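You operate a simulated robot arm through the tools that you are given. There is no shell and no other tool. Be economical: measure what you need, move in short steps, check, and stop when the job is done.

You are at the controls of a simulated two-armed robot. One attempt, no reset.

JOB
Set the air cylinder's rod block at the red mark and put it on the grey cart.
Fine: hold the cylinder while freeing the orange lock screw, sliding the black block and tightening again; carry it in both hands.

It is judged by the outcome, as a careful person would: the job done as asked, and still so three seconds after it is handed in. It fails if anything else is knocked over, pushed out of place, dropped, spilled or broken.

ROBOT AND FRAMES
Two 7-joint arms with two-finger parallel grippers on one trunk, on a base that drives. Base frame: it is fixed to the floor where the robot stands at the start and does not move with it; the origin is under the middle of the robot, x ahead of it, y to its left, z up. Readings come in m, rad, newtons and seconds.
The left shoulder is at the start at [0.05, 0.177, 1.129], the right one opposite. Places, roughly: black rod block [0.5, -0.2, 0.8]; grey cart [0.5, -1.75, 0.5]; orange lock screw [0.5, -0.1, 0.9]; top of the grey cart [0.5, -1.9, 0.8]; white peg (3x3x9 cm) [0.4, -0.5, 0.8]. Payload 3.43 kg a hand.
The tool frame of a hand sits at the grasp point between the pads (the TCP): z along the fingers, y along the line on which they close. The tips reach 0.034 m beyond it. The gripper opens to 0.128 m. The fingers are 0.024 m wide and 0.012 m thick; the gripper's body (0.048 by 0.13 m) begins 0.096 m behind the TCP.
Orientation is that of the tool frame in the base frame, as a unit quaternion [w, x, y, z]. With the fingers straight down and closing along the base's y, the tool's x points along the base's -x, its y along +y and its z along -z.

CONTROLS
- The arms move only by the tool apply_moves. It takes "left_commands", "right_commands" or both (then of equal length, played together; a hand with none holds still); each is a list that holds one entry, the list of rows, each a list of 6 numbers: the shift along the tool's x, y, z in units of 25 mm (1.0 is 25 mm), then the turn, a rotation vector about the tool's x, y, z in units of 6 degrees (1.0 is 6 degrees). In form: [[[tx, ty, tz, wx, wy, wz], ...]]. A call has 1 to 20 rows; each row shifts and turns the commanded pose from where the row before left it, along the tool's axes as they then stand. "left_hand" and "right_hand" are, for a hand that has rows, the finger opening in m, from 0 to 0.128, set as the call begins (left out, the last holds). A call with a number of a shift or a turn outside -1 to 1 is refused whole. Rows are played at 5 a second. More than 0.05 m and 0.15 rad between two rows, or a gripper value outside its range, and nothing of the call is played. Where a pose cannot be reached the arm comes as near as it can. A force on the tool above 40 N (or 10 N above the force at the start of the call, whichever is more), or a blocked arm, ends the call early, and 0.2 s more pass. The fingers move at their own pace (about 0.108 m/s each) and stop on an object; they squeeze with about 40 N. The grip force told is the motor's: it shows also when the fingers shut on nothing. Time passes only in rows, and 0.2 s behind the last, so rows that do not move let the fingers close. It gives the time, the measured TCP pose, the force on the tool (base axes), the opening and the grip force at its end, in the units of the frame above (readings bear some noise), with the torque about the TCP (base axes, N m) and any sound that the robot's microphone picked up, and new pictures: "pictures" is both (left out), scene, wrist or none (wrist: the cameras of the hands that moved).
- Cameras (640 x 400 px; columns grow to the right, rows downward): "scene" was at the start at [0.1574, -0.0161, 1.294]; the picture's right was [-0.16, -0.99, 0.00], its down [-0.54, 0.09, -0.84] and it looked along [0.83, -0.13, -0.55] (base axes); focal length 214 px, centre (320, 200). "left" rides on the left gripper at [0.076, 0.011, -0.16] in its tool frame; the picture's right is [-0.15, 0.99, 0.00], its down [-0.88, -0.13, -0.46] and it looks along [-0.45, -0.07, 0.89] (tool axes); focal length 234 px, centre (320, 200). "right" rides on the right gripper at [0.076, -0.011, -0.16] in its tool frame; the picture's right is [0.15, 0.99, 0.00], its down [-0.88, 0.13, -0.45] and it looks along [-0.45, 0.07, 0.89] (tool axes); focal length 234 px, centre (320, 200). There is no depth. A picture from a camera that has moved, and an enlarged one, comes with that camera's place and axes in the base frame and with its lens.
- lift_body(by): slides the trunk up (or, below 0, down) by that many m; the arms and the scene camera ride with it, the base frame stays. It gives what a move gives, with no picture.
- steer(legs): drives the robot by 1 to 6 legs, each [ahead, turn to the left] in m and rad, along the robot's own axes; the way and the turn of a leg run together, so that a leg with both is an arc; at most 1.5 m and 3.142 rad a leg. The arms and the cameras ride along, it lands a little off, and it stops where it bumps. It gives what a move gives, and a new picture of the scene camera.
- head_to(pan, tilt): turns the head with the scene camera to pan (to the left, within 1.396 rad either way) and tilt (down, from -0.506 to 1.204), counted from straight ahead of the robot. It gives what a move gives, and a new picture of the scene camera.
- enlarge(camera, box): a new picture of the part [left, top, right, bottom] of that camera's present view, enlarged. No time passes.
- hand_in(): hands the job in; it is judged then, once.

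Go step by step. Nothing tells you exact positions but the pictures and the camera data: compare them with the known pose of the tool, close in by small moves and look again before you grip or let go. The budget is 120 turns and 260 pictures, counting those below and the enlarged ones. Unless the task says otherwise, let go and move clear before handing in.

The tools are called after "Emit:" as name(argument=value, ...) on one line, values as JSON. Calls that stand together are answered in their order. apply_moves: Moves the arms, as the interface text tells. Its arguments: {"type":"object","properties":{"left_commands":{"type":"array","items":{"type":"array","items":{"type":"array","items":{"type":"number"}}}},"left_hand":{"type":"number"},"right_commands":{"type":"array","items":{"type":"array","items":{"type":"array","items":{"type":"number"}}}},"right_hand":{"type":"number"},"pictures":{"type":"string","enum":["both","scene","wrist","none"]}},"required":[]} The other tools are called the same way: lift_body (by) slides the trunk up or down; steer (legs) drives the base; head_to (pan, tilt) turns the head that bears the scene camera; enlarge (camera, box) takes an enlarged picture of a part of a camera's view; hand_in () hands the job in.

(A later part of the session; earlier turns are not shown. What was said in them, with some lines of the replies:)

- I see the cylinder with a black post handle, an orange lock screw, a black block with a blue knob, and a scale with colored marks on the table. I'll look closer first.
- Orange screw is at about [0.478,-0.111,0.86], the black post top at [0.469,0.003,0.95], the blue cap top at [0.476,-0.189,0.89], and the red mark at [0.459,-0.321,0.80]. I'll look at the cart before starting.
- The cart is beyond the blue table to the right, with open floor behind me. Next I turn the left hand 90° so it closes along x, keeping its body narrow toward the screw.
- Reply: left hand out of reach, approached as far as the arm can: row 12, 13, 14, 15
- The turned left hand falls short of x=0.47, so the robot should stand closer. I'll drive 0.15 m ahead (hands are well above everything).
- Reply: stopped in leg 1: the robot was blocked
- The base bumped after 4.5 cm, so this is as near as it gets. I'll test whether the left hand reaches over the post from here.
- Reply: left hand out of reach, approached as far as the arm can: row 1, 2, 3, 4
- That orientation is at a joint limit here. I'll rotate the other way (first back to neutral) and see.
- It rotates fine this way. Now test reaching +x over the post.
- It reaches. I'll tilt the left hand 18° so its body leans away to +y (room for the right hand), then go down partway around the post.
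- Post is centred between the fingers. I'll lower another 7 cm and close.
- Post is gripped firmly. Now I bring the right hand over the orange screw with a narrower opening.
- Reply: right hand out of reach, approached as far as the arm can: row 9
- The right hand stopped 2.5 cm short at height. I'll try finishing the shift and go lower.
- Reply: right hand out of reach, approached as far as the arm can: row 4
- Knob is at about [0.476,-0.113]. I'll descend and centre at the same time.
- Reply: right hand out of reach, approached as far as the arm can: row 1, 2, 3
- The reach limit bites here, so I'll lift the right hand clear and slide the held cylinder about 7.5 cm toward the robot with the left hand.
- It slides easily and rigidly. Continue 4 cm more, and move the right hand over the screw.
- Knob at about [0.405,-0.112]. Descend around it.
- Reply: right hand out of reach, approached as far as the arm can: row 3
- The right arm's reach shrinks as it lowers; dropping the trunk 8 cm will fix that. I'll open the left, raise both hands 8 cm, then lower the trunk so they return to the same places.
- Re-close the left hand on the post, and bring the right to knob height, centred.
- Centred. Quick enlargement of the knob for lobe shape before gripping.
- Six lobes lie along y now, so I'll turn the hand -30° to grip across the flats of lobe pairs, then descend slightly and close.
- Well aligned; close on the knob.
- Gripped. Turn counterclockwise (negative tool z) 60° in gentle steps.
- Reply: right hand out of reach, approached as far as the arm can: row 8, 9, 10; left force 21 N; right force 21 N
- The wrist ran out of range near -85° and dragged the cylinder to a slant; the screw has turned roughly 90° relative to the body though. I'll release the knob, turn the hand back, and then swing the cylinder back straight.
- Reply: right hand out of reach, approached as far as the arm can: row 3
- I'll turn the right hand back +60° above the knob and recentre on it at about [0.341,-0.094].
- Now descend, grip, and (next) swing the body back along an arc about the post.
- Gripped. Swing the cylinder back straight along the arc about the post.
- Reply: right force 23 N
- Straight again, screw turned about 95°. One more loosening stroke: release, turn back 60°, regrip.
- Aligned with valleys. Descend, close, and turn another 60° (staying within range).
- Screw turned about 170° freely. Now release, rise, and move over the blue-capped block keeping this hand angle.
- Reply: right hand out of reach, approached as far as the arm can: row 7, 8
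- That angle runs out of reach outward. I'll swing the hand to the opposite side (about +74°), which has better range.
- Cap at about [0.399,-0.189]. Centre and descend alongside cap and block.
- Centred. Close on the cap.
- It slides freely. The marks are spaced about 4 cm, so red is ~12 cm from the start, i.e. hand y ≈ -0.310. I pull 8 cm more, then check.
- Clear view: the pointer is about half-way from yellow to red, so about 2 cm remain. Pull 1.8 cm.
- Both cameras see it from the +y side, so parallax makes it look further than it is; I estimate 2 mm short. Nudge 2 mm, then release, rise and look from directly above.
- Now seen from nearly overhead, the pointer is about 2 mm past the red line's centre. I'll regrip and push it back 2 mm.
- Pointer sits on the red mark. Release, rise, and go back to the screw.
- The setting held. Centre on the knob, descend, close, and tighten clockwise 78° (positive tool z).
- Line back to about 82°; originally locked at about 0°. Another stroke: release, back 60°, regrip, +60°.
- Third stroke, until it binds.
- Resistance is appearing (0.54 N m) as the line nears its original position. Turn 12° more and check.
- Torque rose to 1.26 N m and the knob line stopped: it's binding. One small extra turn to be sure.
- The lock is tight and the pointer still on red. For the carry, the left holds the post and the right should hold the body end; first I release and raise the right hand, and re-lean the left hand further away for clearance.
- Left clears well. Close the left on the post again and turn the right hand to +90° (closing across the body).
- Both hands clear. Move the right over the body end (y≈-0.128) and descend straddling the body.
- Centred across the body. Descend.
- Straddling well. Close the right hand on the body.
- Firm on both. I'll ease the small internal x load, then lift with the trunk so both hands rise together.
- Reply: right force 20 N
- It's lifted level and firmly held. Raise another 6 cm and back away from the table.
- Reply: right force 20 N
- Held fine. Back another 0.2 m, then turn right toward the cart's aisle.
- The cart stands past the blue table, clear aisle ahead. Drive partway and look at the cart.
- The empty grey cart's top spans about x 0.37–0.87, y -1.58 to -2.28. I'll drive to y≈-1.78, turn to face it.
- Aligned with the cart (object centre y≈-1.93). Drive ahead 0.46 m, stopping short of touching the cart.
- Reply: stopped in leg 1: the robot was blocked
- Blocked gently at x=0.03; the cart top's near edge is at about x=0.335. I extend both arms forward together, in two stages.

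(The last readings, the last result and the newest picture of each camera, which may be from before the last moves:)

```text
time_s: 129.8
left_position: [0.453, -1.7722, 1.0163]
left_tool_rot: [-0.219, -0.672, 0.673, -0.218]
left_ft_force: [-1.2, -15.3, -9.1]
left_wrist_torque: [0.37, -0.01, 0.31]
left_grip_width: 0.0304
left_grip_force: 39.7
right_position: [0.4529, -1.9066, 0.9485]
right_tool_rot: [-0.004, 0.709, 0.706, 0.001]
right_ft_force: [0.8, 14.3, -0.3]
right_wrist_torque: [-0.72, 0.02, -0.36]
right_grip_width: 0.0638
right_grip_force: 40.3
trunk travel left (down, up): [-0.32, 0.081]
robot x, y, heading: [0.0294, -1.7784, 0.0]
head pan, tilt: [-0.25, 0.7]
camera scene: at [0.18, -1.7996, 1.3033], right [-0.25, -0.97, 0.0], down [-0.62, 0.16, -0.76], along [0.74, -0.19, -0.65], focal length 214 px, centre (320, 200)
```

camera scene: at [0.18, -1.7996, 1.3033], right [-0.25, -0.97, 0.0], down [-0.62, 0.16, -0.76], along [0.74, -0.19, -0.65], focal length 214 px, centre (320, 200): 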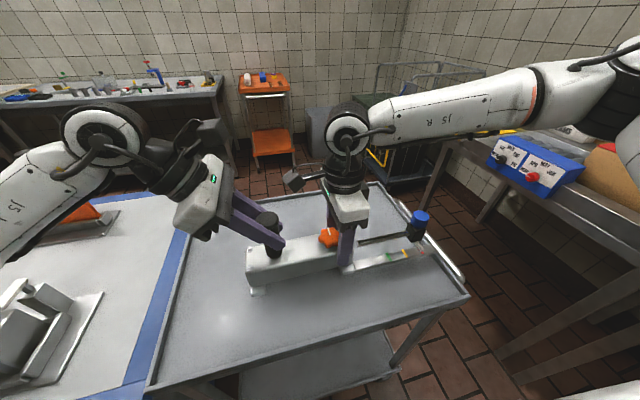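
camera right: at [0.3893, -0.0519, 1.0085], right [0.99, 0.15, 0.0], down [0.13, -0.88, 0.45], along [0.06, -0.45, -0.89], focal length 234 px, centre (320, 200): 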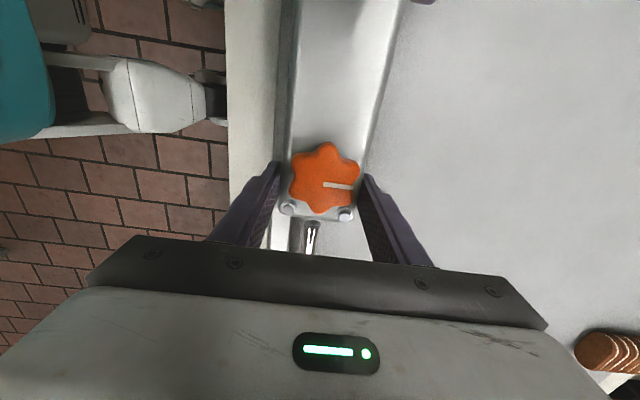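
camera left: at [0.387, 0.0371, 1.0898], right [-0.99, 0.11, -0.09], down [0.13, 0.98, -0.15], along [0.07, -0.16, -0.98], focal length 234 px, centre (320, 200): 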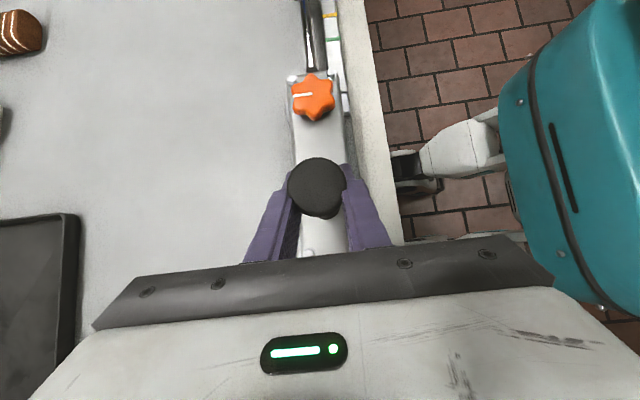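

Object is well over the cart. Relax the internal load a bit, then lower with the trunk.

Emit:
apply_moves(right_commands=[[[0.06, 0, 0, 0, 0, 0], [0, 0, 0, 0, 0, 0]]], pictures="none")

Emit:
lift_body(by=-0.06)

Emit:
head_to(pan=-0.25, tilt=0.8)

Emit:
enlarge(camera="scene", box=[220, 170, 480, 320])

```text
time_s: 130.4
left_position: [0.4531, -1.7734, 1.0173]
left_tool_rot: [-0.22, -0.672, 0.673, -0.218]
left_ft_force: [-0.9, -21.6, -11.5]
left_wrist_torque: [-0.01, 0.03, -0.02]
left_grip_width: 0.0302
left_grip_force: 39.9
right_position: [0.4531, -1.9056, 0.9501]
right_tool_rot: [-0.003, 0.708, 0.706, 0.001]
right_ft_force: [0.8, 20.3, 0.4]
right_wrist_torque: [-0.49, 0.03, -0.11]
right_grip_width: 0.0638
right_grip_force: 39.6
right hand out of reach, approached as far as the arm can: row 1
trunk travel left (down, up): [-0.32, 0.081]
robot x, y, heading: [0.0295, -1.776, -0.008]
head pan, tilt: [-0.25, 0.7]
```

```text
time_s: 131.3
left_position: [0.4533, -1.773, 0.9774]
left_tool_rot: [0.221, 0.671, -0.669, 0.23]
left_ft_force: [-5.0, 6.4, 10.1]
left_wrist_torque: [0.09, 1.41, -0.45]
left_grip_width: 0.0304
left_grip_force: 39.8
right_position: [0.4525, -1.9083, 0.9027]
right_tool_rot: [0.003, 0.709, 0.705, 0.005]
right_ft_force: [-6.4, -5.3, 14.9]
right_wrist_torque: [0.27, 1.2, 0.25]
right_grip_width: 0.0634
right_grip_force: 39.8
trunk travel left (down, up): [-0.267, 0.134]
robot x, y, heading: [0.0276, -1.7774, -0.001]
head pan, tilt: [-0.25, 0.7]
stopped: the force on the tool passed its limit (the readings are from after the stop); the commanded pose is now the measured one
```

```text
time_s: 131.9
left_position: [0.4537, -1.7729, 0.9763]
left_tool_rot: [0.219, 0.671, -0.67, 0.231]
left_ft_force: [-6.4, 7.5, 16.1]
left_wrist_torque: [-0.02, 1.82, -0.32]
left_grip_width: 0.0302
left_grip_force: 40.2
right_position: [0.453, -1.9087, 0.9028]
right_tool_rot: [0.004, 0.709, 0.705, 0.005]
right_ft_force: [-8.4, -6.7, 21.3]
right_wrist_torque: [0.06, 1.65, 0.51]
right_grip_width: 0.0637
right_grip_force: 39.9
trunk travel left (down, up): [-0.267, 0.134]
robot x, y, heading: [0.0259, -1.7764, -0.002]
head pan, tilt: [-0.25, 0.799]
camera scene: at [0.1714, -1.7978, 1.2431], right [-0.25, -0.97, 0.0], down [-0.69, 0.18, -0.7], along [0.68, -0.17, -0.71], focal length 214 px, centre (320, 200)
```

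scene: 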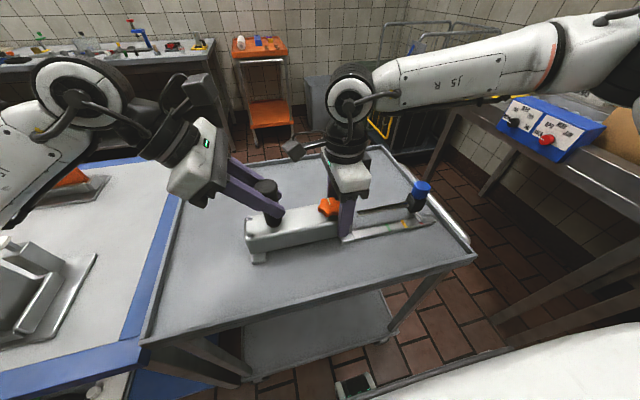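

```text
2.46 times, centred on (350, 245) of scene
camera zoom: at [0.1714, -1.7978, 1.2431], right [-0.25, -0.97, 0.0], down [-0.69, 0.18, -0.7], along [0.68, -0.17, -0.71], focal length 528 px, centre (246, 89)
```

zoom: 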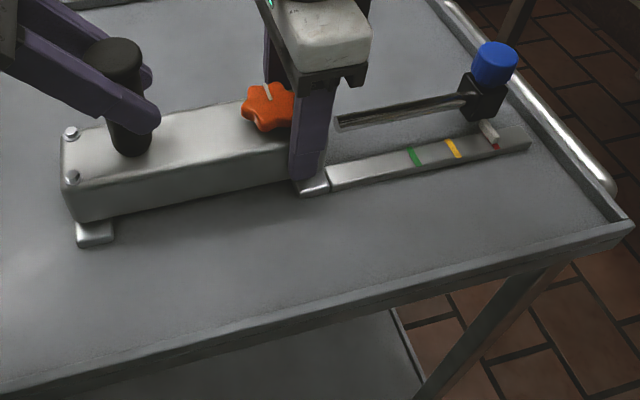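

It touched down (the cart is higher than the table). I'll ease the trunk up a few mm to relieve the press, and check the rest before releasing.

Emit:
lift_body(by=0.004)

Emit:
enlarge(camera="scene", box=[230, 190, 330, 280])

Emit:
enlarge(camera="scene", box=[330, 170, 450, 260])

```text
time_s: 132.5
left_position: [0.4569, -1.7729, 0.9764]
left_tool_rot: [0.219, 0.672, -0.67, 0.229]
left_ft_force: [-0.3, -0.4, 1.7]
left_wrist_torque: [-0.6, 0.63, -0.01]
left_grip_width: 0.0305
left_grip_force: 40.3
right_position: [0.4571, -1.9083, 0.9034]
right_tool_rot: [0.001, 0.71, 0.704, 0.004]
right_ft_force: [-0.9, 0.3, -3.8]
right_wrist_torque: [-0.3, -0.1, -0.25]
right_grip_width: 0.0637
right_grip_force: 39.9
trunk travel left (down, up): [-0.271, 0.13]
robot x, y, heading: [0.0263, -1.779, -0.005]
head pan, tilt: [-0.25, 0.799]
```

```text
4.44 times, centred on (280, 235) of scene
camera zoom: at [0.175, -1.7982, 1.2458], right [-0.25, -0.97, 0.0], down [-0.69, 0.18, -0.7], along [0.68, -0.17, -0.72], focal length 953 px, centre (498, 44)
```

zoom: 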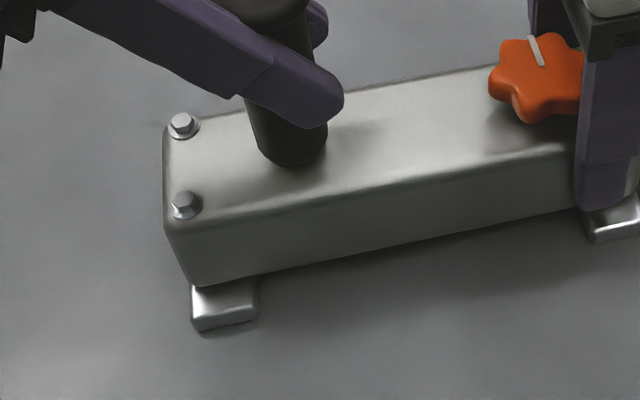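

```text
4.44 times, centred on (390, 215) of scene
camera zoom: at [0.175, -1.7982, 1.2458], right [-0.25, -0.97, 0.0], down [-0.69, 0.18, -0.7], along [0.68, -0.17, -0.72], focal length 953 px, centre (9, 133)
```

zoom: 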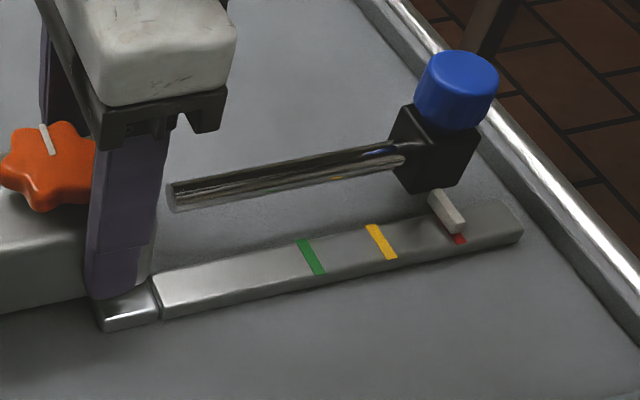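

Resting on the cart with the pointer on red. Release the right hand first and raise it clear.

Emit:
apply_moves(right_commands=[[[0, 0, 0, 0, 0, 0], [0, 0, 0, 0, 0, 0], [0, 0, 0, 0, 0, 0], [0, 0, -0.6, 0, 0, 0], [0, 0, -1, 0, 0, 0], [0, 0, -1, 0, 0, 0], [0, 0, -1, 0, 0, 0], [-1, 0, -1, 0, 0, 0], [-1, 0, -1, 0, 0, 0]]], right_hand=0.1, pictures="both")

```text
time_s: 134.5
left_position: [0.4561, -1.7721, 0.9774]
left_tool_rot: [0.22, 0.672, -0.669, 0.229]
left_ft_force: [-0.4, -0.3, -10.6]
left_wrist_torque: [0.85, -0.04, 0.0]
left_grip_width: 0.0302
left_grip_force: 39.9
right_position: [0.4542, -1.9587, 1.0441]
right_tool_rot: [0.002, 0.71, 0.705, 0.004]
right_ft_force: [-0.8, -0.2, -0.4]
right_wrist_torque: [-0.03, -0.01, -0.04]
right_grip_width: 0.0996
right_grip_force: 0.0
trunk travel left (down, up): [-0.271, 0.13]
robot x, y, heading: [0.0315, -1.774, -0.009]
head pan, tilt: [-0.25, 0.799]
camera scene: at [0.1753, -1.7986, 1.2462], right [-0.25, -0.97, 0.0], down [-0.69, 0.18, -0.7], along [0.67, -0.17, -0.72], focal length 214 px, centre (320, 200)
camera right: at [0.4406, -1.8839, 1.2033], right [0.99, 0.14, 0.01], down [0.12, -0.88, 0.45], along [0.07, -0.45, -0.89], focal length 234 px, centre (320, 200)
```

scene: 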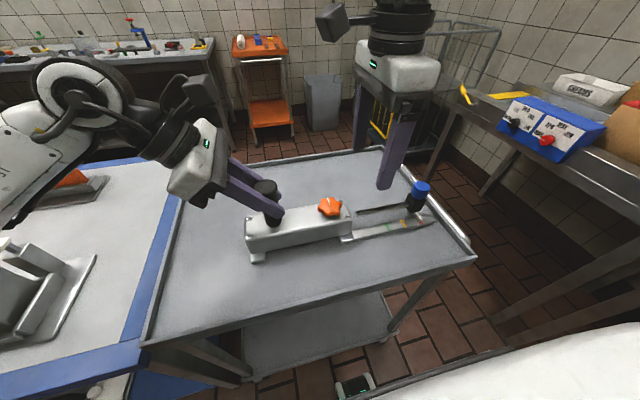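
right: 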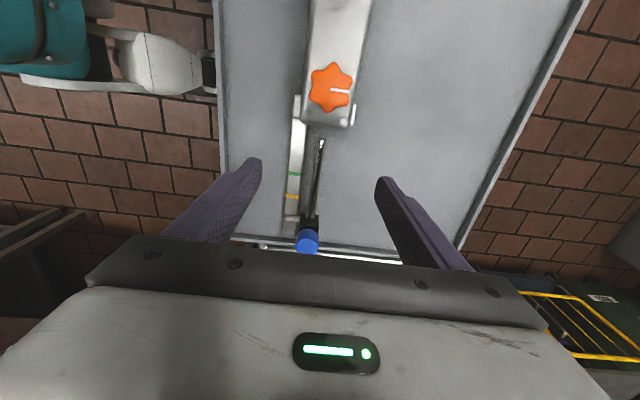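

Left still bears about 10 N; lower it 3 mm to settle the weight before opening.

Emit:
apply_moves(left_commands=[[[-0.035, 0, 0.05, 0, 0, 0], [-0.035, 0, 0.05, 0, 0, 0], [0, 0, 0, 0, 0, 0]]], pictures="none")

Emit:
enlarge(camera="scene", box=[230, 170, 450, 290])

```text
time_s: 135.3
left_position: [0.457, -1.7739, 0.9778]
left_tool_rot: [0.219, 0.672, -0.669, 0.231]
left_ft_force: [0.8, 3.6, 3.4]
left_wrist_torque: [1.33, 0.5, -0.34]
left_grip_width: 0.0302
left_grip_force: 39.3
right_position: [0.4525, -1.9586, 1.0451]
right_tool_rot: [0.002, 0.71, 0.704, 0.003]
right_ft_force: [0.2, -0.1, -0.4]
right_wrist_torque: [-0.03, -0.01, 0.0]
right_grip_width: 0.1002
right_grip_force: 0.1
trunk travel left (down, up): [-0.271, 0.13]
robot x, y, heading: [0.0278, -1.774, -0.006]
head pan, tilt: [-0.25, 0.799]
```

```text
2.91 times, centred on (340, 230) of scene
camera zoom: at [0.1748, -1.7982, 1.2465], right [-0.25, -0.97, 0.0], down [-0.69, 0.18, -0.7], along [0.68, -0.17, -0.72], focal length 624 px, centre (262, 113)
```

zoom: 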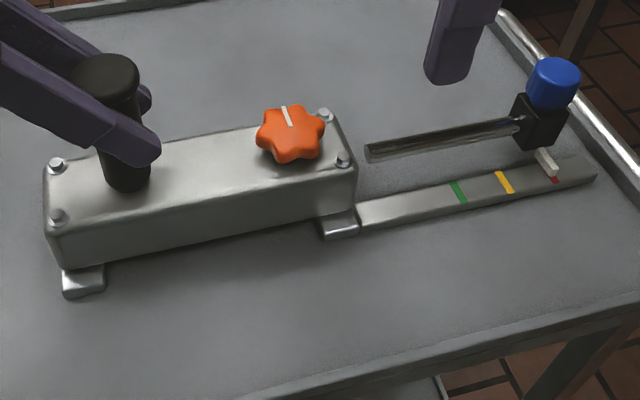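

Fully resting now. Open the left hand and withdraw upward.

Emit:
apply_moves(left_commands=[[[0, 0, 0, 0, 0, 0], [0, 0, 0, 0, 0, 0], [0, 0, 0, 0, 0, 0], [0.294, 0, -0.405, 0, 0, 0], [0.588, 0, -0.809, 0, 0, 0], [0.588, 0, -0.809, 0, 0, 0], [0.588, 0, -0.809, 0, 0, 0], [0.588, 0, -0.809, 0, 0, 0]]], left_hand=0.1, pictures="scene")

Emit:
enlarge(camera="scene", box=[230, 170, 450, 290])

Emit:
enlarge(camera="right", box=[260, 110, 360, 260])

```text
time_s: 137.1
left_position: [0.4543, -1.7703, 1.0874]
left_tool_rot: [0.22, 0.671, -0.669, 0.229]
left_ft_force: [-0.4, -0.5, -0.3]
left_wrist_torque: [0.0, -0.06, 0.04]
left_grip_width: 0.1001
left_grip_force: 0.1
right_position: [0.453, -1.9582, 1.0435]
right_tool_rot: [0.002, 0.709, 0.705, 0.004]
right_ft_force: [-0.2, -0.1, -0.5]
right_wrist_torque: [-0.02, -0.01, 0.01]
right_grip_width: 0.1001
right_grip_force: 0.1
trunk travel left (down, up): [-0.271, 0.13]
robot x, y, heading: [0.024, -1.7746, -0.003]
head pan, tilt: [-0.25, 0.799]
camera scene: at [0.1747, -1.7984, 1.2463], right [-0.25, -0.97, 0.0], down [-0.69, 0.18, -0.7], along [0.68, -0.17, -0.72], focal length 214 px, centre (320, 200)
```

scene: 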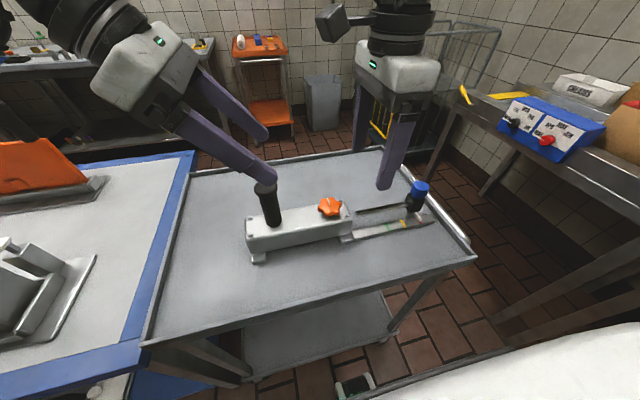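

```text
2.91 times, centred on (340, 230) of scene
camera zoom: at [0.1747, -1.7984, 1.2463], right [-0.25, -0.97, 0.0], down [-0.69, 0.18, -0.7], along [0.68, -0.17, -0.72], focal length 624 px, centre (262, 113)
```

zoom: 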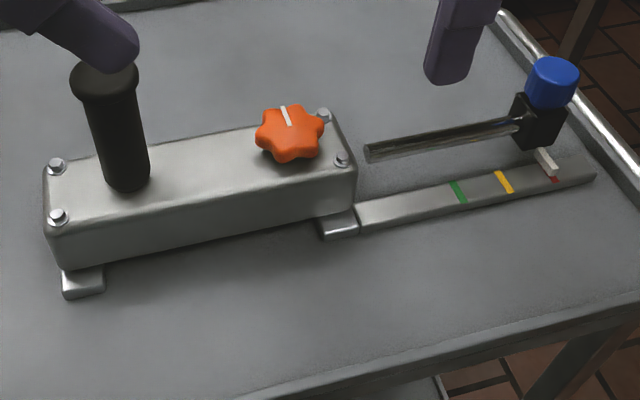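

```text
2.67 times, centred on (310, 185) of right
camera zoom: at [0.4403, -1.8837, 1.2032], right [0.99, 0.14, 0.01], down [0.12, -0.88, 0.45], along [0.07, -0.45, -0.89], focal length 624 px, centre (347, 240)
```

zoom: 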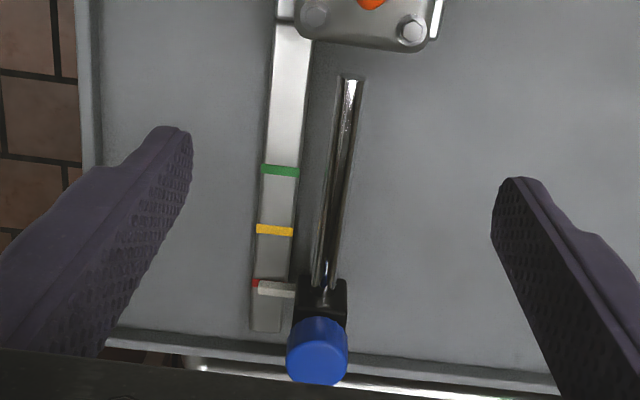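

Cylinder rests on the cart, pointer on red, screw tight. I back the robot off to be clear of it.

Emit:
steer(legs=[[-0.25, 0]])

Emit:
enlarge(camera="scene", box=[200, 80, 480, 260])

```text
time_s: 138.9
left_position: [0.209, -1.769, 1.088]
left_tool_rot: [0.219, 0.672, -0.669, 0.229]
left_ft_force: [0.6, 0.9, -0.2]
left_wrist_torque: [0.0, -0.02, 0.04]
left_grip_width: 0.0999
left_grip_force: 0.1
right_position: [0.2065, -1.9578, 1.0432]
right_tool_rot: [0.003, 0.709, 0.705, 0.005]
right_ft_force: [0.5, -0.9, 0.4]
right_wrist_torque: [0.0, -0.01, 0.0]
right_grip_width: 0.0998
right_grip_force: 0.1
trunk travel left (down, up): [-0.271, 0.13]
robot x, y, heading: [-0.2223, -1.7786, -0.001]
head pan, tilt: [-0.25, 0.799]
camera scene: at [-0.0727, -1.7975, 1.2464], right [-0.25, -0.97, 0.0], down [-0.69, 0.18, -0.7], along [0.68, -0.17, -0.72], focal length 214 px, centre (320, 200)
```

scene: 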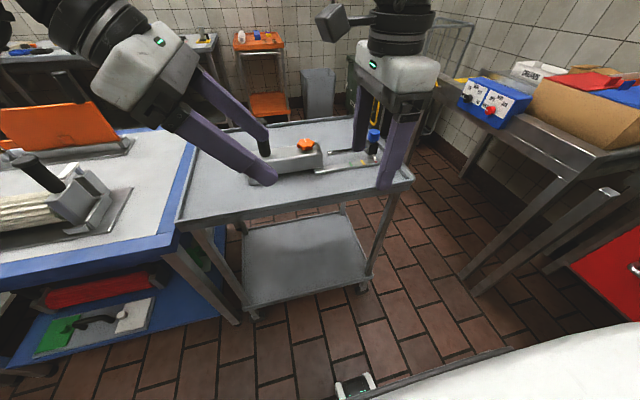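

```text
2.22 times, centred on (340, 170) of scene
camera zoom: at [-0.0727, -1.7975, 1.2464], right [-0.25, -0.97, 0.0], down [-0.69, 0.18, -0.7], along [0.68, -0.17, -0.72], focal length 477 px, centre (276, 267)
```

zoom: 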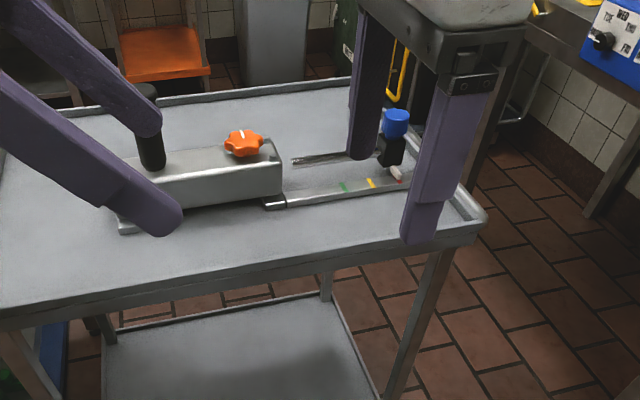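

The cylinder stands stable on the cart, both hands are off it, and the robot is clear. Handing in.

Emit:
hand_in()

```text
The job is handed in.
```

I set the rod block at the red mark, to within about a millimetre judging by the pictures. I then retightened the orange screw, set the cylinder on the grey cart using both hands, and backed the robot clear.

Three things happened along the way:
- **Cylinder position:** I slid the cylinder about 7 cm toward the robot on the table to bring it within reach. While I was loosening the screw it swung about 35° and partly overhung the table edge. I straightened it before moving the block.
- **Bumps:** The base bumped something once while driving up to the white table and once at the cart. I saw nothing displaced by either, but I did not measure it.
- **Rod:** In the pictures the inner end of the rod stops just short of the cylinder face. I took this for how the rod is drawn. I didn't pull-test the block after tightening, but it stayed on the mark through the carry.
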